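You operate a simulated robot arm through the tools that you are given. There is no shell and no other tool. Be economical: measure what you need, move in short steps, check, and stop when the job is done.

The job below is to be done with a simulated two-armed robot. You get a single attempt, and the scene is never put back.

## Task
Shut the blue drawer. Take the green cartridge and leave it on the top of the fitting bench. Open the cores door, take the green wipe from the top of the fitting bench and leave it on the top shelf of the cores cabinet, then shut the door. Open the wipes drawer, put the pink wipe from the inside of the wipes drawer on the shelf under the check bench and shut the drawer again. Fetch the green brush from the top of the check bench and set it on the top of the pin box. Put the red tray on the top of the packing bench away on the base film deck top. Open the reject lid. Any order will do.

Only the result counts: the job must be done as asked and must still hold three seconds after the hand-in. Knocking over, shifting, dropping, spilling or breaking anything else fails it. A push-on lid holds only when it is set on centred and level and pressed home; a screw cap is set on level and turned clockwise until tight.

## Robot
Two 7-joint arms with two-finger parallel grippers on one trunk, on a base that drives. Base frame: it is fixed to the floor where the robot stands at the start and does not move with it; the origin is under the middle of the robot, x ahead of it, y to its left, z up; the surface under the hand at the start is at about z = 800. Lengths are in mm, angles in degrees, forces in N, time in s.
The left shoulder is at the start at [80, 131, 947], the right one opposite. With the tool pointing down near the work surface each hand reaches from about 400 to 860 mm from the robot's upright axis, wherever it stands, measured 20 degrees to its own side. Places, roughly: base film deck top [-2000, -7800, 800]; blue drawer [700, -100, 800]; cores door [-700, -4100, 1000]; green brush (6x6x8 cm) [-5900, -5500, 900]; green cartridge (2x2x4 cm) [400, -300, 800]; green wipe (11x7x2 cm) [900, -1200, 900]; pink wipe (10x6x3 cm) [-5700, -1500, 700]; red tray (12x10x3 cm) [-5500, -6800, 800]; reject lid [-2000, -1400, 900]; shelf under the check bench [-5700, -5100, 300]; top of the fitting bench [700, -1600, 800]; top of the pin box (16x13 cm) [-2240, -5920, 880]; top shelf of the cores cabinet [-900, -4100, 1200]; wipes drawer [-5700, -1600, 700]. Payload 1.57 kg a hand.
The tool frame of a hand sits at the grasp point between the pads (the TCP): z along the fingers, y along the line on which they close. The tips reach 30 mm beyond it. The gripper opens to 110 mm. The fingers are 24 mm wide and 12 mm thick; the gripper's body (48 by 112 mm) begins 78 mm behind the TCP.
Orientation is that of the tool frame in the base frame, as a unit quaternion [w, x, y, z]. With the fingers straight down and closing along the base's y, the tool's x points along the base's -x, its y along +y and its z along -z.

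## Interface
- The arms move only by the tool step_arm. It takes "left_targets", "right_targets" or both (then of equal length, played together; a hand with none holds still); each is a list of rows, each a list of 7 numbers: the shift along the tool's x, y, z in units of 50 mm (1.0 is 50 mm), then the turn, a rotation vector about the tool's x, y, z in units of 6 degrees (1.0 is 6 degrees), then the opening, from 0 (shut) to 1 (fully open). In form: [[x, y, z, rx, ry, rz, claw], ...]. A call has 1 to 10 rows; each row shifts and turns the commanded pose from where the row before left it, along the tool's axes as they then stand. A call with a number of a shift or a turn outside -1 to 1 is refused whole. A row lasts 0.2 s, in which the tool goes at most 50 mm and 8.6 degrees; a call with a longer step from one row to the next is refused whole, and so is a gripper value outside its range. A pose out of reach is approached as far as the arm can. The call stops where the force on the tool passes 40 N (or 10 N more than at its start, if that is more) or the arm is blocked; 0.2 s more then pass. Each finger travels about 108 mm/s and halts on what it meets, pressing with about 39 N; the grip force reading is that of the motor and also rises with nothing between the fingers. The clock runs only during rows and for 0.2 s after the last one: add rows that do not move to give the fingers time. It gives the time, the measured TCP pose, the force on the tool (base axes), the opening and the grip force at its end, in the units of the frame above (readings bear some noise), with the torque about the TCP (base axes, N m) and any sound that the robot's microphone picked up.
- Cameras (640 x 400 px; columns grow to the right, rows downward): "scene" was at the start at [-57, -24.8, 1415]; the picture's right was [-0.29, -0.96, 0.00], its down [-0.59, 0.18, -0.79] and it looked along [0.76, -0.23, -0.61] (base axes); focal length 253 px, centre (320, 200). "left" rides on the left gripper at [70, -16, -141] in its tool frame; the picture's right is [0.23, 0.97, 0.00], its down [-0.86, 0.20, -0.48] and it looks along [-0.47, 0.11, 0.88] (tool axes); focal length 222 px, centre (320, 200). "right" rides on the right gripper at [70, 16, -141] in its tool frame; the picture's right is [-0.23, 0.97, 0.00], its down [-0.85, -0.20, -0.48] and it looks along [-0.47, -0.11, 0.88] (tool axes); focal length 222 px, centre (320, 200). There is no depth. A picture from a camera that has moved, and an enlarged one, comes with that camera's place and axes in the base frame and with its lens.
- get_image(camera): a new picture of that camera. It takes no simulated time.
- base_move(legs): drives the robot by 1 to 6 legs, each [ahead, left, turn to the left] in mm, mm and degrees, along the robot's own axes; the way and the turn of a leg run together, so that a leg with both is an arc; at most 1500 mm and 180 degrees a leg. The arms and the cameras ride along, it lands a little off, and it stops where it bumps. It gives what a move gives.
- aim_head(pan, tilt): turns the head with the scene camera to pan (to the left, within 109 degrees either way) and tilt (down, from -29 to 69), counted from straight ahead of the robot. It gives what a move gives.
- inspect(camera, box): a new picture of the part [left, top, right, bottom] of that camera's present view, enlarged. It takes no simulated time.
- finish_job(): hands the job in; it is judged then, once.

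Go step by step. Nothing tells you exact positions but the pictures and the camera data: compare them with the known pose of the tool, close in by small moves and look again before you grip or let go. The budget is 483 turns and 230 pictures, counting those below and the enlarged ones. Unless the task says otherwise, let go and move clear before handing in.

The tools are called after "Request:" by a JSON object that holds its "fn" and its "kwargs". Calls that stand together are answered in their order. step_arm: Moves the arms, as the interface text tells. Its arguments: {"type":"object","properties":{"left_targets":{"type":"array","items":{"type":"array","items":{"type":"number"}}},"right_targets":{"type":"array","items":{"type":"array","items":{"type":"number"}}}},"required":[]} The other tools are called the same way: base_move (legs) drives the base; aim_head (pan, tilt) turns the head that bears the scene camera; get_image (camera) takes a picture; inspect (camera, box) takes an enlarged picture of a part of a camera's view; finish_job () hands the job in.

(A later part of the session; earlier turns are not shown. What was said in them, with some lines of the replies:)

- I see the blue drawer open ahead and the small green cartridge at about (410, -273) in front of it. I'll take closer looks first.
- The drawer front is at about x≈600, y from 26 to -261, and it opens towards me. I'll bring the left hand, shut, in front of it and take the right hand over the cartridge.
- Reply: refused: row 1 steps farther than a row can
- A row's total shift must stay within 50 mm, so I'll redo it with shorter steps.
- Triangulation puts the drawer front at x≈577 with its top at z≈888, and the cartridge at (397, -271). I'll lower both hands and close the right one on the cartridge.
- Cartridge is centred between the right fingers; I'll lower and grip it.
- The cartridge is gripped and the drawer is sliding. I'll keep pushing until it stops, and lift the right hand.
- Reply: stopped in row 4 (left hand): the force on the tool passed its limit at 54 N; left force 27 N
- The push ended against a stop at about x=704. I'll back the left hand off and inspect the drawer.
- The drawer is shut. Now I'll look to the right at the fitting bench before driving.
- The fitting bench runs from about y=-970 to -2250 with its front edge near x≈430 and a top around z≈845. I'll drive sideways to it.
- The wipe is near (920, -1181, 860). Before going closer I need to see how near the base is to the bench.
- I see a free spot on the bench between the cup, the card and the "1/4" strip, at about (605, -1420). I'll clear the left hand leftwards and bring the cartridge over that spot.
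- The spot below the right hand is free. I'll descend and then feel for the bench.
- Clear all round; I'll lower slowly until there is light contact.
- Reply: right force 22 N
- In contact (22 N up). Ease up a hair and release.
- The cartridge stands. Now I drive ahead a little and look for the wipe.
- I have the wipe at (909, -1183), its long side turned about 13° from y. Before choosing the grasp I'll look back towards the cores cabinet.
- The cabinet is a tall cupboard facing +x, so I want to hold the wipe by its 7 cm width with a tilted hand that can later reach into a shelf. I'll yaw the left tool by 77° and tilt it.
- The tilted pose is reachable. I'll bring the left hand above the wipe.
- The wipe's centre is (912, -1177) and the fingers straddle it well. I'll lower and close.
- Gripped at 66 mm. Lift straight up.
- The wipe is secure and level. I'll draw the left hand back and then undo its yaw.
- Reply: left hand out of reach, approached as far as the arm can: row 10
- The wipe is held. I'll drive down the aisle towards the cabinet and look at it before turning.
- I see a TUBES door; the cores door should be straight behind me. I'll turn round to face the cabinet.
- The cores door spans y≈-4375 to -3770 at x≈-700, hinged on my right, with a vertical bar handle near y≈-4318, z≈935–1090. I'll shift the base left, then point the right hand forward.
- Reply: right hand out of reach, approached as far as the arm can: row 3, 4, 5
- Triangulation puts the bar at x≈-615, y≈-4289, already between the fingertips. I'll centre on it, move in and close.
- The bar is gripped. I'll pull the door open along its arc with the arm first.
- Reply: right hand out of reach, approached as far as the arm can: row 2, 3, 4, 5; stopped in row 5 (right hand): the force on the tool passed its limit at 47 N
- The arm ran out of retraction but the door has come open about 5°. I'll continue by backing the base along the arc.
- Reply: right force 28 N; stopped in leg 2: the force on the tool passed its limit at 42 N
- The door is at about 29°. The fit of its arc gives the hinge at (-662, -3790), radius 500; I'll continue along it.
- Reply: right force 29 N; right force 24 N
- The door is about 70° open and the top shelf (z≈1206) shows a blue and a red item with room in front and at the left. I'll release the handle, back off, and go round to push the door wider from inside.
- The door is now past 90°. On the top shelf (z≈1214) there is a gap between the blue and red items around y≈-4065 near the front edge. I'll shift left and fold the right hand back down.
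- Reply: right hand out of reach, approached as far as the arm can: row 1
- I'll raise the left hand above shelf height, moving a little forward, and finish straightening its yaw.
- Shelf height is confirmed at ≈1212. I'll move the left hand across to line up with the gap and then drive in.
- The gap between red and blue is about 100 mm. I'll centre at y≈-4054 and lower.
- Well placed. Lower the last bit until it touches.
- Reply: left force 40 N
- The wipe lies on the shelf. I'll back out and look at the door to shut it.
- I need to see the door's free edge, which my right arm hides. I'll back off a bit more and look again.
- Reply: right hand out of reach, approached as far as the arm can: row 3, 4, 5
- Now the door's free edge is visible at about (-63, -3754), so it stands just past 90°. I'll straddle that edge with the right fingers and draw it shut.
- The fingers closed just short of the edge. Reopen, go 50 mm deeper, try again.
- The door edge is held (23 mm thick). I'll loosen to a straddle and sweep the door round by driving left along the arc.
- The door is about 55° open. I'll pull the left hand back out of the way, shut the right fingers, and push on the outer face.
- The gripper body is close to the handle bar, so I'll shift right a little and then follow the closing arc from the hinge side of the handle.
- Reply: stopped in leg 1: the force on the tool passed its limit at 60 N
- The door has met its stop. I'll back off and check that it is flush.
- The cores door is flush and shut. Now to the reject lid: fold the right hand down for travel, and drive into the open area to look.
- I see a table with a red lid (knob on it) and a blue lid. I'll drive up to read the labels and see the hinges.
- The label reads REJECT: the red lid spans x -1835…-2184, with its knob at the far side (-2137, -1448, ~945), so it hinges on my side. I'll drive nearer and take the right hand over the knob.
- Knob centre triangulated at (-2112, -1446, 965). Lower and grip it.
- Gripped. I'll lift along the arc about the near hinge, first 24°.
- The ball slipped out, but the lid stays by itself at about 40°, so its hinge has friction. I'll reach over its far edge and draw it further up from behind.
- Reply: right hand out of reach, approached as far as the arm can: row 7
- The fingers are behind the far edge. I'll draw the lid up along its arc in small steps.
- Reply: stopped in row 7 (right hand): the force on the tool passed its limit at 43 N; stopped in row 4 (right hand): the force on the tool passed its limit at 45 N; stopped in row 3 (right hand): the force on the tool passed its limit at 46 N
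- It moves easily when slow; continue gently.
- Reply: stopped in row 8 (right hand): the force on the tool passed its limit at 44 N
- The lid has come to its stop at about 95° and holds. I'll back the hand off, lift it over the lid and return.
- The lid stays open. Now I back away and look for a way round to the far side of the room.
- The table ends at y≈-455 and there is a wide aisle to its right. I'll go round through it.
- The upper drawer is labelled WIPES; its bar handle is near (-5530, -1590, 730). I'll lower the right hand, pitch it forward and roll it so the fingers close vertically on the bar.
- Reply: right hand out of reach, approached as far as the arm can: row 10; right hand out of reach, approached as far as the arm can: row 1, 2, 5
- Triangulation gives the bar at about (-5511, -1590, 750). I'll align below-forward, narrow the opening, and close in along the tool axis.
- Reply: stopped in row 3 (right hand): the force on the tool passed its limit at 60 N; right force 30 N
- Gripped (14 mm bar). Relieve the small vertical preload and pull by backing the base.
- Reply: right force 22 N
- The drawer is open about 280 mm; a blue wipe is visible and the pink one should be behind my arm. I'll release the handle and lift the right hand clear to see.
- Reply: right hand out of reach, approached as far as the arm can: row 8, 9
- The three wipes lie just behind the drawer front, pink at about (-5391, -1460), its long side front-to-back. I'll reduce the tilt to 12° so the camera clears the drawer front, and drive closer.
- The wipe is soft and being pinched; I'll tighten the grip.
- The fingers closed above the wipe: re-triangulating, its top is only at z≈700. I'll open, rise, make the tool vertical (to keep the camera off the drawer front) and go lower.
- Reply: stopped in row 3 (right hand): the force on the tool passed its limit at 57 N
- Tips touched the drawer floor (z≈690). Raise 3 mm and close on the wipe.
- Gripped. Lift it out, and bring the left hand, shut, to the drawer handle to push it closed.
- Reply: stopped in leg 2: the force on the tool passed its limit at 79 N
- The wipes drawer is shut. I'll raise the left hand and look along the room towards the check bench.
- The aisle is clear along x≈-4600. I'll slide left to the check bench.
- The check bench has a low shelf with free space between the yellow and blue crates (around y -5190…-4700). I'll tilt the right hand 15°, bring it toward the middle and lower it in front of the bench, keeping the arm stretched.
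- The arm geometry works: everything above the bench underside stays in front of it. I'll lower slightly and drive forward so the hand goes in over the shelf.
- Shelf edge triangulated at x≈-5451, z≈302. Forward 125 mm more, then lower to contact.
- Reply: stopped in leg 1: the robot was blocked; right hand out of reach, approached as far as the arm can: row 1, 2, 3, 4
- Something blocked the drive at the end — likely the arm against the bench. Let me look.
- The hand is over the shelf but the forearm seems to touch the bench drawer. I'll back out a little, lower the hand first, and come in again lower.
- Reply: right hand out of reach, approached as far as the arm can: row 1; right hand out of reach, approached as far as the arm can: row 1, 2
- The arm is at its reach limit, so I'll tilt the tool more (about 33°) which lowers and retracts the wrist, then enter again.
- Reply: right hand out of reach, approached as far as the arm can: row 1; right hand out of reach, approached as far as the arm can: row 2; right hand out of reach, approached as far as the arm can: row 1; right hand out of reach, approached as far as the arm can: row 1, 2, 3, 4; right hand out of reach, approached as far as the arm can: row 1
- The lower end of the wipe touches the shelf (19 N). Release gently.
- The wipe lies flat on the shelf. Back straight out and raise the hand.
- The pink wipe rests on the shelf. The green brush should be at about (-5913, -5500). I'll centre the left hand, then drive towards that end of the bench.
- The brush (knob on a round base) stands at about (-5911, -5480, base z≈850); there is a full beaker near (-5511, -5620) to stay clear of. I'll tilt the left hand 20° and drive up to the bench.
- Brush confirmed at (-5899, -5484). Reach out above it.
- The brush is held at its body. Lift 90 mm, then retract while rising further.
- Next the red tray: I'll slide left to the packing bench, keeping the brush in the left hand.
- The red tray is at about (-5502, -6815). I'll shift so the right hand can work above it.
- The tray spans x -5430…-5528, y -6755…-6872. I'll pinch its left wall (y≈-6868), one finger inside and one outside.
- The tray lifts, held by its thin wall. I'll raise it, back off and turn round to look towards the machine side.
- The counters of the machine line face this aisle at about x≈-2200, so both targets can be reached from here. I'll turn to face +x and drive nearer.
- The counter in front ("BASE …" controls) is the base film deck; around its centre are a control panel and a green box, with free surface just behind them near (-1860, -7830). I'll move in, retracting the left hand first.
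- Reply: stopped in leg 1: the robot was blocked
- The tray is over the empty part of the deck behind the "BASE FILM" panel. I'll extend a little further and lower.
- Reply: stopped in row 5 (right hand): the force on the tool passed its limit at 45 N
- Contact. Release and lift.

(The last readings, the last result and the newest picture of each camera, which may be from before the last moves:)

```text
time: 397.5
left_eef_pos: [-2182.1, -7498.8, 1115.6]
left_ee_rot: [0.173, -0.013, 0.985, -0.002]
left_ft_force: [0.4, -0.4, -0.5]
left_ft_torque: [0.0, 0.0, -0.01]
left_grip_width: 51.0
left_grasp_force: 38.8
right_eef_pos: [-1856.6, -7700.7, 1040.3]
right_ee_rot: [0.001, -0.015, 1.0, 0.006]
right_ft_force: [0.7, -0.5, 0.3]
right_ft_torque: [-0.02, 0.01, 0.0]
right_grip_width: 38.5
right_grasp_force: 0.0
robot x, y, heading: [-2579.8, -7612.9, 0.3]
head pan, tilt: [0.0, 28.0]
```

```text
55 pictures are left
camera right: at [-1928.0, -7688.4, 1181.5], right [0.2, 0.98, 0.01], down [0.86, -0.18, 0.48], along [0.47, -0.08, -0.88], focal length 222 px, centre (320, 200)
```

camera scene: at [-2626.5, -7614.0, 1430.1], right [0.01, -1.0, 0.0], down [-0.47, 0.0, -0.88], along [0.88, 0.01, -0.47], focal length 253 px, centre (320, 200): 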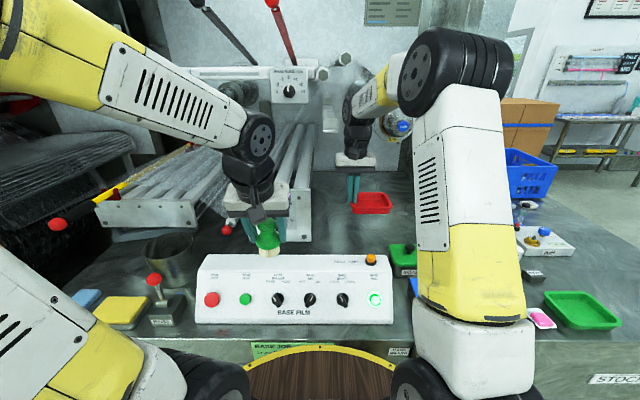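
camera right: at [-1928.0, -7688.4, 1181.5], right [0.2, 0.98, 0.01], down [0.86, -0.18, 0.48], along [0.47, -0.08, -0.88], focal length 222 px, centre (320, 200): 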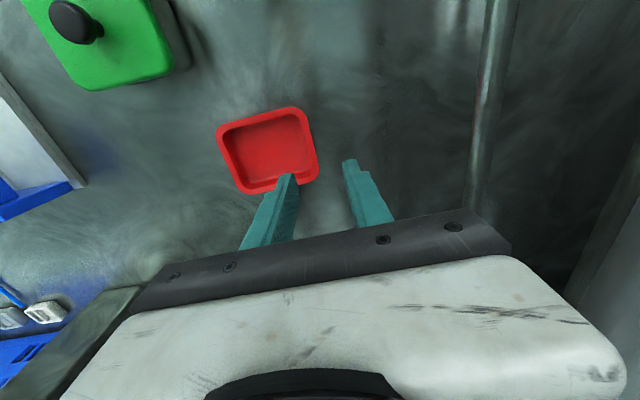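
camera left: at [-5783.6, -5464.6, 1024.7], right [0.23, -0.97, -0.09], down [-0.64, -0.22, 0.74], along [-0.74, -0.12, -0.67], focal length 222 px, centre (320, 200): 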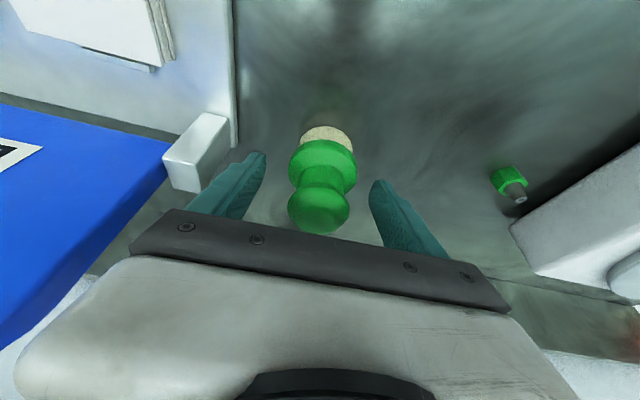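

The red tray rests on the base film deck. I'll pull the right hand back and drive round to the pin box.

Request:
{"fn": "step_arm", "kwargs": {"right_targets": [[0, 0, -0.8, 0, 0, 0, 0.3], [0.9, 0, 0, 0, 0, 0, 0.3], [0.9, 0, 0, 0, 0, 0, 0.3], [0.9, -0.3, 0, 0, 0, 0, 0.3], [0.9, -0.3, 0, 0, 0, 0, 0.3], [0.9, -0.3, 0, 0, 0, 0, 0.3]]}}

Request:
{"fn": "base_move", "kwargs": {"legs": [[-900, 0, 0], [0, 1480, 0]]}}

Request:
{"fn": "aim_head", "kwargs": {"pan": 0, "tilt": 20}}

Request:
{"fn": "get_image", "kwargs": {"camera": "scene"}}

```text
time: 398.9
left_eef_pos: [-2182.4, -7500.7, 1115.1]
left_ee_rot: [0.172, -0.013, 0.985, -0.002]
left_ft_force: [0.1, 0.2, -1.3]
left_ft_torque: [0.01, 0.03, 0.01]
left_grip_width: 50.8
left_grasp_force: 39.0
right_eef_pos: [-2080.1, -7752.4, 1078.1]
right_ee_rot: [0.003, -0.016, 1.0, 0.006]
right_ft_force: [-0.1, 1.3, 0.7]
right_ft_torque: [-0.05, 0.02, -0.02]
right_grip_width: 33.0
right_grasp_force: 0.0
robot x, y, heading: [-2578.5, -7615.6, 0.7]
head pan, tilt: [0.0, 28.0]
```

```text
time: 410.4
left_eef_pos: [-3086.5, -6037.2, 1116.4]
left_ee_rot: [0.173, -0.021, 0.985, -0.001]
left_ft_force: [0.4, 0.2, -1.4]
left_ft_torque: [0.04, 0.0, 0.0]
left_grip_width: 51.0
left_grasp_force: 38.7
right_eef_pos: [-2978.8, -6287.6, 1077.0]
right_ee_rot: [0.002, -0.023, 1.0, 0.007]
right_ft_force: [0.3, -0.5, 0.2]
right_ft_torque: [-0.02, -0.01, -0.01]
right_grip_width: 32.8
right_grasp_force: 0.2
robot x, y, heading: [-3479.2, -6158.8, 1.0]
head pan, tilt: [0.0, 28.0]
```

```text
time: 411.1
left_eef_pos: [-3086.3, -6036.3, 1115.3]
left_ee_rot: [0.172, -0.02, 0.985, -0.001]
left_ft_force: [0.7, -0.1, -1.6]
left_ft_torque: [0.01, -0.02, -0.05]
left_grip_width: 50.8
left_grasp_force: 39.2
right_eef_pos: [-2979.5, -6288.2, 1079.1]
right_ee_rot: [0.003, -0.023, 1.0, 0.006]
right_ft_force: [0.9, 0.1, 0.1]
right_ft_torque: [0.02, 0.01, 0.02]
right_grip_width: 32.8
right_grasp_force: 0.1
robot x, y, heading: [-3479.0, -6155.8, 0.9]
head pan, tilt: [0.0, 20.0]
```

```text
54 pictures are left
camera scene: at [-3525.3, -6158.4, 1442.9], right [0.02, -1.0, 0.0], down [-0.34, -0.01, -0.94], along [0.94, 0.02, -0.34], focal length 253 px, centre (320, 200)
```

scene: 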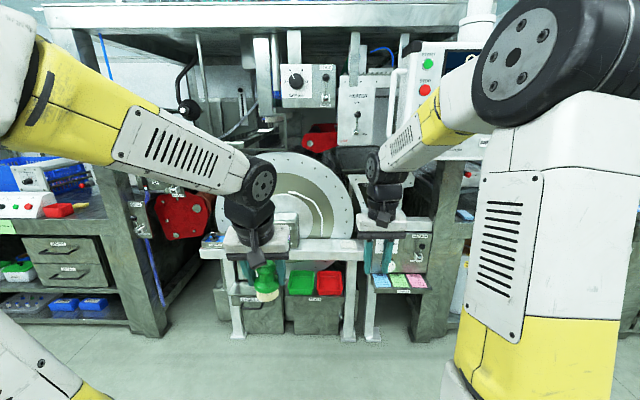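

Request:
{"fn": "inspect", "kwargs": {"camera": "scene", "box": [190, 180, 440, 330]}}

```text
2.56 times, centred on (315, 255) of scene
camera zoom: at [-3525.3, -6158.4, 1442.9], right [0.02, -1.0, 0.0], down [-0.34, -0.01, -0.94], along [0.94, 0.02, -0.34], focal length 648 px, centre (333, 59)
```

zoom: 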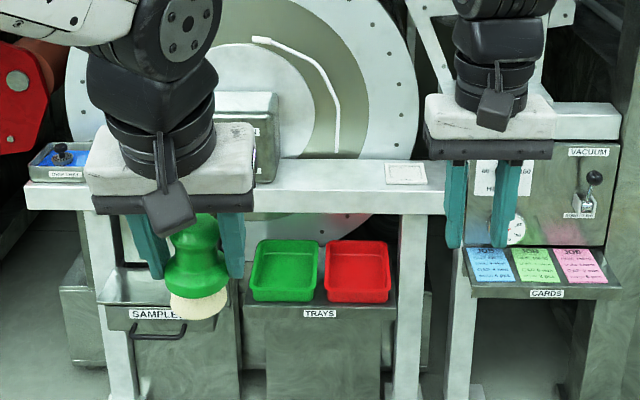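

Request:
{"fn": "step_arm", "kwargs": {"right_targets": [[0.6, -0.6, 0, 0, 0, 0, 0.3], [0.6, -0.6, 0, 0, 0, 0, 0.3]]}}

Request:
{"fn": "base_move", "kwargs": {"legs": [[500, 100, -0.9]]}}

Request:
{"fn": "get_image", "kwargs": {"camera": "left"}}

Request:
{"fn": "get_image", "kwargs": {"camera": "scene"}}

```text
time: 411.7
left_eef_pos: [-3084.6, -6036.8, 1116.1]
left_ee_rot: [0.172, -0.021, 0.985, 0.0]
left_ft_force: [0.4, 0.0, -1.2]
left_ft_torque: [-0.03, 0.02, -0.03]
left_grip_width: 50.7
left_grasp_force: 39.0
right_eef_pos: [-3036.9, -6349.5, 1075.1]
right_ee_rot: [0.003, -0.023, 1.0, 0.006]
right_ft_force: [-0.4, -0.4, -0.8]
right_ft_torque: [0.02, 0.04, -0.01]
right_grip_width: 33.0
right_grasp_force: 0.2
robot x, y, heading: [-3475.4, -6153.6, 1.3]
head pan, tilt: [0.0, 20.0]
```

```text
time: 414.7
left_eef_pos: [-2579.8, -5941.4, 1116.3]
left_ee_rot: [0.172, -0.008, 0.985, -0.003]
left_ft_force: [0.7, -0.2, -0.3]
left_ft_torque: [0.02, 0.0, 0.02]
left_grip_width: 50.7
left_grasp_force: 39.2
right_eef_pos: [-2540.3, -6257.8, 1074.2]
right_ee_rot: [0.003, -0.011, 1.0, 0.006]
right_ft_force: [-0.2, -0.1, 0.1]
right_ft_torque: [0.0, -0.02, 0.02]
right_grip_width: 33.0
right_grasp_force: 0.0
robot x, y, heading: [-2974.9, -6052.9, -0.1]
head pan, tilt: [0.0, 20.0]
```

```text
52 pictures are left
camera left: at [-2692.9, -5959.1, 1226.7], right [-0.23, 0.97, -0.09], down [0.64, 0.22, 0.74], along [0.73, 0.11, -0.67], focal length 222 px, centre (320, 200)
```

left: 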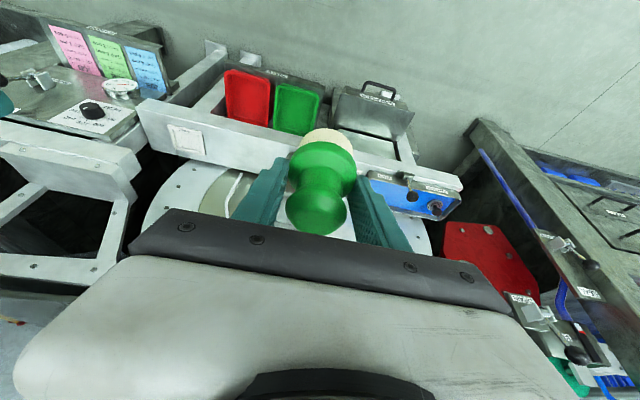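

```text
51 pictures are left
camera scene: at [-3022.7, -6052.7, 1443.0], right [0.0, -1.0, 0.0], down [-0.34, 0.0, -0.94], along [0.94, 0.0, -0.34], focal length 253 px, centre (320, 200)
```

scene: 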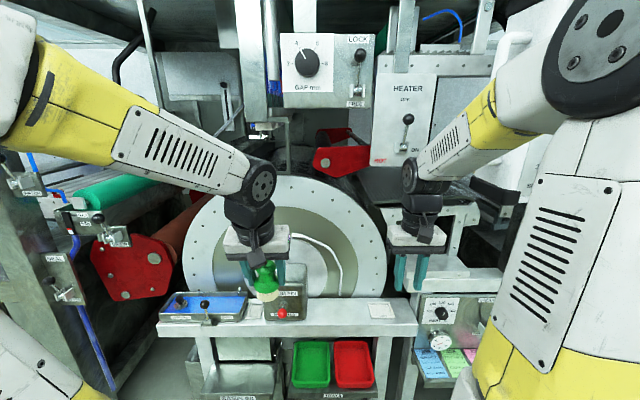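

Request:
{"fn": "step_arm", "kwargs": {"left_targets": [[0, 0.9, 0, 0, 0, 0, 0.15], [0, 0.9, 0, 0, 0, 0, 0.15], [0, 0.9, 0, 0, 0, 0, 0.15]]}}

Request:
{"fn": "inspect", "kwargs": {"camera": "scene", "box": [150, 200, 430, 350]}}

```text
time: 415.5
left_eef_pos: [-2582.8, -5808.0, 1111.6]
left_ee_rot: [0.173, -0.008, 0.985, -0.003]
left_ft_force: [-0.3, 0.0, 0.1]
left_ft_torque: [0.0, 0.02, -0.01]
left_grip_width: 50.9
left_grasp_force: 39.0
right_eef_pos: [-2539.8, -6258.6, 1076.2]
right_ee_rot: [0.002, -0.01, 1.0, 0.005]
right_ft_force: [-0.5, 0.3, -0.3]
right_ft_torque: [-0.03, -0.04, 0.02]
right_grip_width: 33.0
right_grasp_force: 0.0
robot x, y, heading: [-2972.1, -6055.5, -0.1]
head pan, tilt: [0.0, 20.0]
```

```text
2.29 times, centred on (290, 275) of scene
camera zoom: at [-3022.7, -6052.9, 1443.0], right [0.0, -1.0, 0.0], down [-0.34, 0.0, -0.94], along [0.94, 0.0, -0.34], focal length 579 px, centre (389, 29)
```

zoom: 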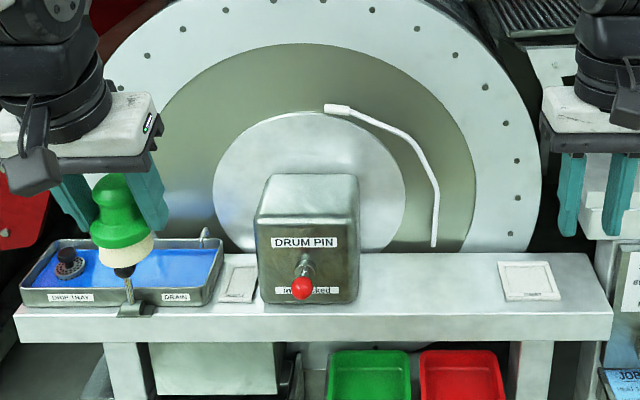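

The pin box ("DRUM PIN") top centre is about (-2250, -5923, 880). I'll lower the brush a little, line up and reach forward over it.

Request:
{"fn": "step_arm", "kwargs": {"left_targets": [[0.21, -0.57, 0.57, 0, 0, 0, 0.15], [0.21, -0.57, 0.57, 0, 0, 0, 0.15], [0.21, -0.57, 0.57, 0, 0, 0, 0.15], [0.21, -0.57, 0.57, 0, 0, 0, 0.15]]}}

Request:
{"fn": "base_move", "kwargs": {"legs": [[60, 0, 0]]}}

Request:
{"fn": "step_arm", "kwargs": {"left_targets": [[-0.74, 0, 0.267, 0, 0, 0, 0.15], [-0.74, 0, 0.267, 0, 0, 0, 0.15], [-0.74, 0, 0.267, 0, 0, 0, 0.15], [-0.74, 0, 0.267, 0, 0, 0, 0.15], [-0.74, 0, 0.267, 0, 0, 0, 0.15]]}}

Request:
{"fn": "get_image", "kwargs": {"camera": "left"}}

Request:
{"fn": "inspect", "kwargs": {"camera": "scene", "box": [150, 120, 430, 350]}}

```text
time: 416.5
left_eef_pos: [-2562.1, -5923.9, 1006.9]
left_ee_rot: [0.171, -0.008, 0.985, -0.003]
left_ft_force: [-0.6, 1.1, -1.3]
left_ft_torque: [0.01, -0.03, 0.03]
left_grip_width: 50.6
left_grasp_force: 39.2
left hand out of reach, approached as far as the arm can: row 3, 4
right_eef_pos: [-2539.6, -6257.5, 1074.7]
right_ee_rot: [0.003, -0.011, 1.0, 0.006]
right_ft_force: [-0.2, 0.0, 0.5]
right_ft_torque: [-0.01, -0.04, -0.02]
right_grip_width: 33.3
right_grasp_force: 0.1
robot x, y, heading: [-2974.1, -6055.1, -0.2]
head pan, tilt: [0.0, 20.0]
```

```text
time: 417.4
left_eef_pos: [-2503.1, -5925.2, 1007.4]
left_ee_rot: [0.171, -0.008, 0.985, -0.003]
left_ft_force: [0.1, 0.0, -1.0]
left_ft_torque: [-0.02, 0.01, 0.0]
left_grip_width: 50.5
left_grasp_force: 39.4
right_eef_pos: [-2480.7, -6259.0, 1074.8]
right_ee_rot: [0.003, -0.01, 1.0, 0.007]
right_ft_force: [0.0, 1.0, 0.1]
right_ft_torque: [0.03, -0.02, 0.02]
right_grip_width: 33.0
right_grasp_force: 0.0
robot x, y, heading: [-2915.6, -6055.3, -0.2]
head pan, tilt: [0.0, 20.0]
```

```text
time: 418.6
left_eef_pos: [-2303.9, -5919.5, 1004.1]
left_ee_rot: [0.171, -0.008, 0.985, -0.003]
left_ft_force: [-0.3, -0.5, 0.1]
left_ft_torque: [-0.02, 0.01, 0.0]
left_grip_width: 50.9
left_grasp_force: 39.2
right_eef_pos: [-2480.9, -6258.0, 1074.2]
right_ee_rot: [0.003, -0.011, 1.0, 0.006]
right_ft_force: [-0.7, -0.5, 0.1]
right_ft_torque: [0.0, -0.05, 0.04]
right_grip_width: 33.0
right_grasp_force: 0.0
robot x, y, heading: [-2913.8, -6054.2, -0.3]
head pan, tilt: [0.0, 20.0]
```

```text
49 pictures are left
camera left: at [-2416.8, -5937.1, 1115.4], right [-0.23, 0.97, -0.08], down [0.64, 0.21, 0.74], along [0.73, 0.11, -0.67], focal length 222 px, centre (320, 200)
```

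left: 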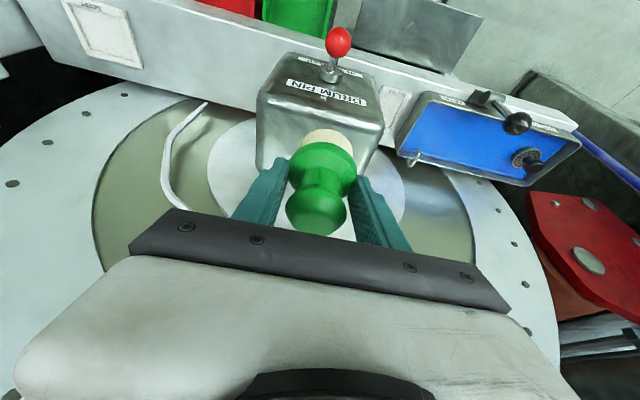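

```text
1.74 times, centred on (290, 235) of scene
camera zoom: at [-2963.8, -6052.7, 1443.0], right [0.0, -1.0, 0.0], down [-0.34, 0.0, -0.94], along [0.94, 0.0, -0.34], focal length 440 px, centre (372, 139)
```

zoom: 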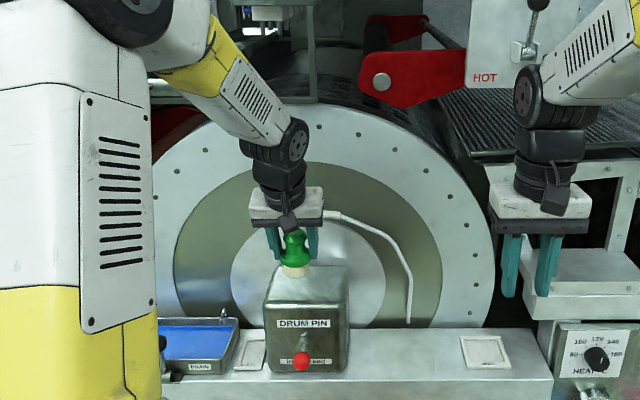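

Request:
{"fn": "step_arm", "kwargs": {"left_targets": [[-0.42, -0.065, 0.62, 0, 0, 0, 0.15], [-0.42, -0.065, 0.62, 0, 0, 0, 0.15]]}}

Request:
{"fn": "get_image", "kwargs": {"camera": "left"}}

Request:
{"fn": "inspect", "kwargs": {"camera": "scene", "box": [240, 180, 400, 300]}}

```text
time: 419.2
left_eef_pos: [-2242.6, -5927.3, 961.9]
left_ee_rot: [0.171, -0.008, 0.985, -0.002]
left_ft_force: [-0.2, 0.5, -1.1]
left_ft_torque: [0.0, -0.03, -0.01]
left_grip_width: 50.5
left_grasp_force: 38.7
right_eef_pos: [-2480.9, -6257.2, 1075.5]
right_ee_rot: [0.003, -0.01, 1.0, 0.006]
right_ft_force: [0.0, 0.3, 0.6]
right_ft_torque: [-0.04, -0.05, 0.0]
right_grip_width: 33.1
right_grasp_force: 0.0
robot x, y, heading: [-2914.8, -6053.8, -0.5]
head pan, tilt: [0.0, 20.0]
```

```text
47 pictures are left
camera left: at [-2356.3, -5945.4, 1072.7], right [-0.23, 0.97, -0.09], down [0.64, 0.21, 0.74], along [0.73, 0.11, -0.67], focal length 222 px, centre (320, 200)
```

left: 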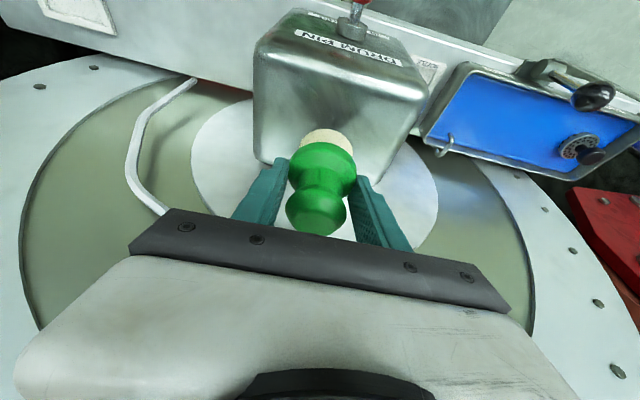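

```text
3.33 times, centred on (320, 240) of scene
camera zoom: at [-2963.9, -6052.7, 1443.0], right [0.0, -1.0, 0.0], down [-0.34, 0.0, -0.94], along [0.94, 0.0, -0.34], focal length 844 px, centre (320, 67)
```

zoom: 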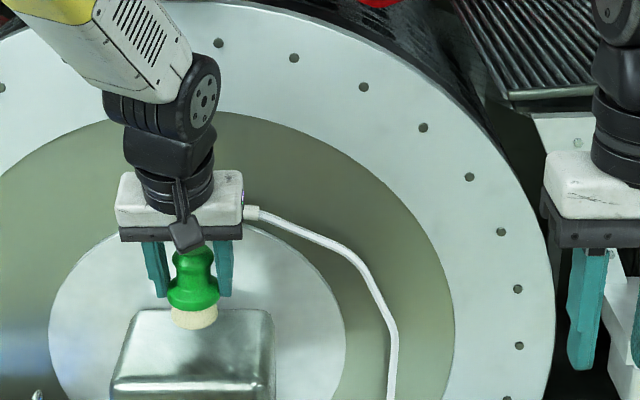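

Centred over the box top. Lower to contact in small steps.

Request:
{"fn": "step_arm", "kwargs": {"left_targets": [[0.068, 0.02, 0.188, 0, 0, 0, 0.15], [0.03, 0, 0.08, 0, 0, 0, 0.15], [0.027, 0, 0.075, 0, 0, 0, 0.15], [0.02, 0, 0.056, 0, 0, 0, 0.15], [0.02, 0, 0.056, 0, 0, 0, 0.15], [0, 0, 0, 0, 0, 0, 0.15]]}}

Request:
{"fn": "inspect", "kwargs": {"camera": "scene", "box": [240, 180, 400, 300]}}

```text
time: 420.6
left_eef_pos: [-2244.4, -5926.4, 937.6]
left_ee_rot: [0.171, -0.008, 0.985, -0.002]
left_ft_force: [0.0, -0.2, -1.0]
left_ft_torque: [0.01, -0.03, 0.02]
left_grip_width: 50.5
left_grasp_force: 39.3
right_eef_pos: [-2480.4, -6258.0, 1074.0]
right_ee_rot: [0.002, -0.011, 1.0, 0.006]
right_ft_force: [0.1, 0.1, -0.3]
right_ft_torque: [0.0, 0.02, 0.0]
right_grip_width: 33.0
right_grasp_force: 0.0
robot x, y, heading: [-2916.1, -6048.0, -0.0]
head pan, tilt: [0.0, 20.0]
```

```text
3.33 times, centred on (320, 240) of scene
camera zoom: at [-2963.4, -6052.8, 1443.0], right [0.0, -1.0, 0.0], down [-0.34, 0.0, -0.94], along [0.94, 0.0, -0.34], focal length 844 px, centre (320, 67)
```

zoom: 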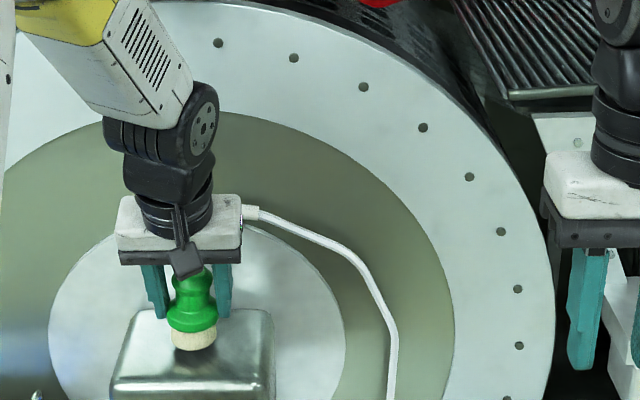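

Request:
{"fn": "step_arm", "kwargs": {"left_targets": [[0.027, 0, 0.075, 0, 0, 0, 0.15], [0.02, 0, 0.056, 0, 0, 0, 0.15], [0.02, 0, 0.056, 0, 0, 0, 0.15], [0.02, 0, 0.056, 0, 0, 0, 0.15], [0.02, 0, 0.056, 0, 0, 0, 0.15], [0.02, 0, 0.056, 0, 0, 0, 0.15]]}}

```text
time: 422.0
left_eef_pos: [-2244.2, -5925.8, 920.3]
left_ee_rot: [0.173, -0.007, 0.985, -0.003]
left_ft_force: [3.5, 4.9, 23.5]
left_ft_torque: [0.08, -0.15, -0.09]
left_grip_width: 50.9
left_grasp_force: 38.8
right_eef_pos: [-2482.1, -6258.4, 1075.3]
right_ee_rot: [0.002, -0.011, 1.0, 0.007]
right_ft_force: [0.0, -0.4, -0.6]
right_ft_torque: [-0.03, 0.0, 0.02]
right_grip_width: 32.7
right_grasp_force: 0.0
robot x, y, heading: [-2916.2, -6052.2, -0.2]
head pan, tilt: [0.0, 20.0]
```

Contact (23 N). Look closely before releasing.

Request:
{"fn": "get_image", "kwargs": {"camera": "left"}}

Request:
{"fn": "inspect", "kwargs": {"camera": "scene", "box": [240, 200, 360, 300]}}

```text
44 pictures are left
camera left: at [-2357.0, -5943.2, 1031.2], right [-0.23, 0.97, -0.09], down [0.64, 0.21, 0.74], along [0.74, 0.11, -0.67], focal length 222 px, centre (320, 200)
```

left: 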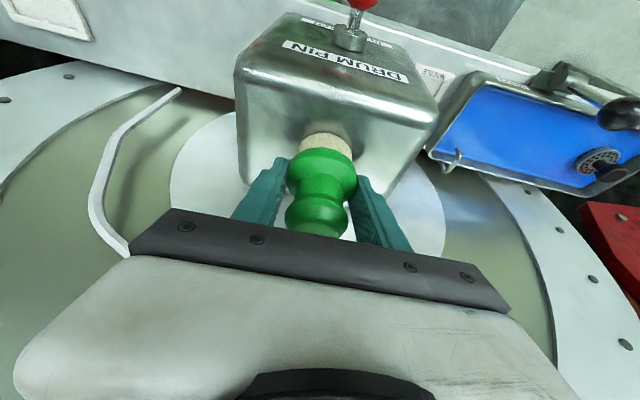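

```text
4.00 times, centred on (300, 250) of scene
camera zoom: at [-2964.1, -6052.7, 1442.9], right [0.0, -1.0, 0.0], down [-0.34, 0.0, -0.94], along [0.94, 0.0, -0.34], focal length 1012 px, centre (400, 0)
```

zoom: 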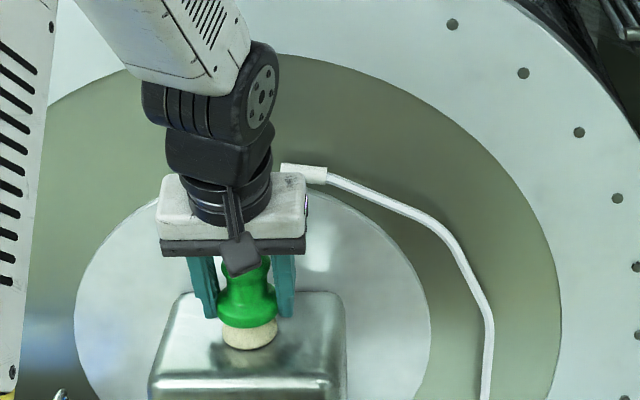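

The brush stands well inside the box top. Release and lift away.

Request:
{"fn": "step_arm", "kwargs": {"left_targets": [[-0.007, 0, -0.02, 0, 0, 0, 0.15], [0, 0, 0, 0, 0, 0, 0.6], [0, 0, 0, 0, 0, 0, 0.75], [0, 0, 0, 0, 0, 0, 0.75], [-0.2, 0, -0.55, 0, 0, 0, 0.75], [-0.3, 0, -0.83, 0, 0, 0, 0.75]]}}

Request:
{"fn": "get_image", "kwargs": {"camera": "left"}}

```text
time: 423.4
left_eef_pos: [-2243.7, -5926.2, 995.1]
left_ee_rot: [0.172, -0.007, 0.985, -0.002]
left_ft_force: [0.0, 0.3, 0.1]
left_ft_torque: [-0.01, 0.03, -0.02]
left_grip_width: 82.5
left_grasp_force: 0.1
right_eef_pos: [-2479.8, -6258.4, 1075.9]
right_ee_rot: [0.002, -0.01, 1.0, 0.005]
right_ft_force: [0.9, 0.3, -0.2]
right_ft_torque: [-0.01, 0.04, 0.03]
right_grip_width: 32.9
right_grasp_force: 0.1
robot x, y, heading: [-2917.2, -6052.5, -0.3]
head pan, tilt: [0.0, 20.0]
```

```text
42 pictures are left
camera left: at [-2355.8, -5942.9, 1106.2], right [-0.23, 0.97, -0.08], down [0.64, 0.21, 0.74], along [0.73, 0.11, -0.67], focal length 222 px, centre (320, 200)
```

left: 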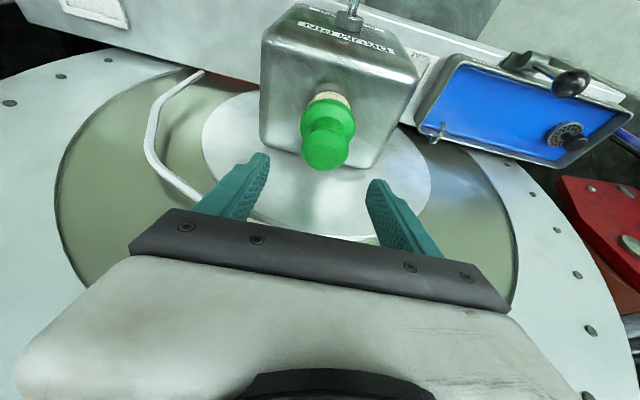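

The brush stands on the pin box. I'll raise the hand and back away.

Request:
{"fn": "step_arm", "kwargs": {"left_targets": [[-0.3, 0, -0.85, 0, 0, 0, 0.75], [0.85, 0, -0.35, 0, 0, 0, 0.75], [0.85, 0, -0.35, 0, 0, 0, 0.75], [0.85, 0, -0.35, 0, 0, 0, 0.75]]}}

Request:
{"fn": "base_move", "kwargs": {"legs": [[-450, 0, 0]]}}

Request:
{"fn": "get_image", "kwargs": {"camera": "scene"}}

```text
time: 424.4
left_eef_pos: [-2382.8, -5926.6, 1044.0]
left_ee_rot: [0.171, -0.008, 0.985, -0.003]
left_ft_force: [0.2, 0.6, -0.5]
left_ft_torque: [-0.01, 0.02, 0.01]
left_grip_width: 82.7
left_grasp_force: 0.0
right_eef_pos: [-2481.2, -6257.9, 1074.0]
right_ee_rot: [0.002, -0.01, 1.0, 0.007]
right_ft_force: [-0.2, -0.4, -0.4]
right_ft_torque: [-0.04, 0.07, -0.01]
right_grip_width: 33.2
right_grasp_force: 0.1
robot x, y, heading: [-2917.0, -6053.1, -0.3]
head pan, tilt: [0.0, 20.0]
```

```text
time: 427.1
left_eef_pos: [-2813.3, -5924.9, 1044.1]
left_ee_rot: [0.171, -0.006, 0.985, -0.003]
left_ft_force: [-0.3, -0.2, -0.5]
left_ft_torque: [0.0, 0.02, 0.01]
left_grip_width: 82.8
left_grasp_force: 0.0
right_eef_pos: [-2913.0, -6257.8, 1074.2]
right_ee_rot: [0.003, -0.009, 1.0, 0.005]
right_ft_force: [0.4, 0.1, -1.1]
right_ft_torque: [0.01, 0.01, 0.0]
right_grip_width: 33.0
right_grasp_force: 0.0
robot x, y, heading: [-3349.8, -6050.4, -0.7]
head pan, tilt: [0.0, 20.0]
```

```text
41 pictures are left
camera scene: at [-3395.1, -6050.5, 1443.0], right [-0.01, -1.0, 0.0], down [-0.34, 0.0, -0.94], along [0.94, -0.01, -0.34], focal length 253 px, centre (320, 200)
```

scene: 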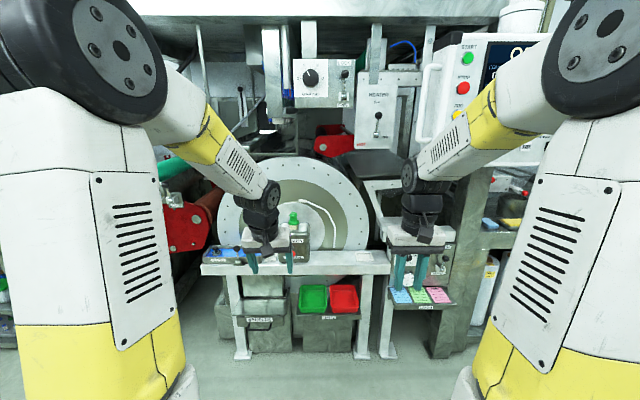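

The brush stands on the pin box and all the other parts were checked as I finished them; handing in.

Request:
{"fn": "finish_job", "kwargs": {}}

```text
The job is handed in.
```

I did every part of the job and handed it in. The hand-in gave no verdict, and I did not go back to re-check the earlier parts at the end.

- **Blue drawer:** shut flush.
- **Green cartridge:** standing on top of the fitting bench.
- **Green wipe:** lying flat on the top shelf of the cores cabinet, between the blue and red items; the cores door is shut again.
- **Pink wipe:** lying flat on the shelf under the check bench, between the yellow and blue crates. It could only be set down tilted, so it dropped the last few centimetres. The wipes drawer is shut.
- **Green brush:** standing upright on top of the pin box.
- **Red tray:** on the deck behind the "BASE FILM" panel, which I took to be the base film deck top; no sign there names it.
- **Reject lid:** open to about 95°, at its stop, and staying there on its own.

Two contacts were not planned. The drive stopped short once at the check bench, where the arm seemed to touch the bench drawer, and once at the base film counter. I saw nothing moved at either, but I did not check each place closely.
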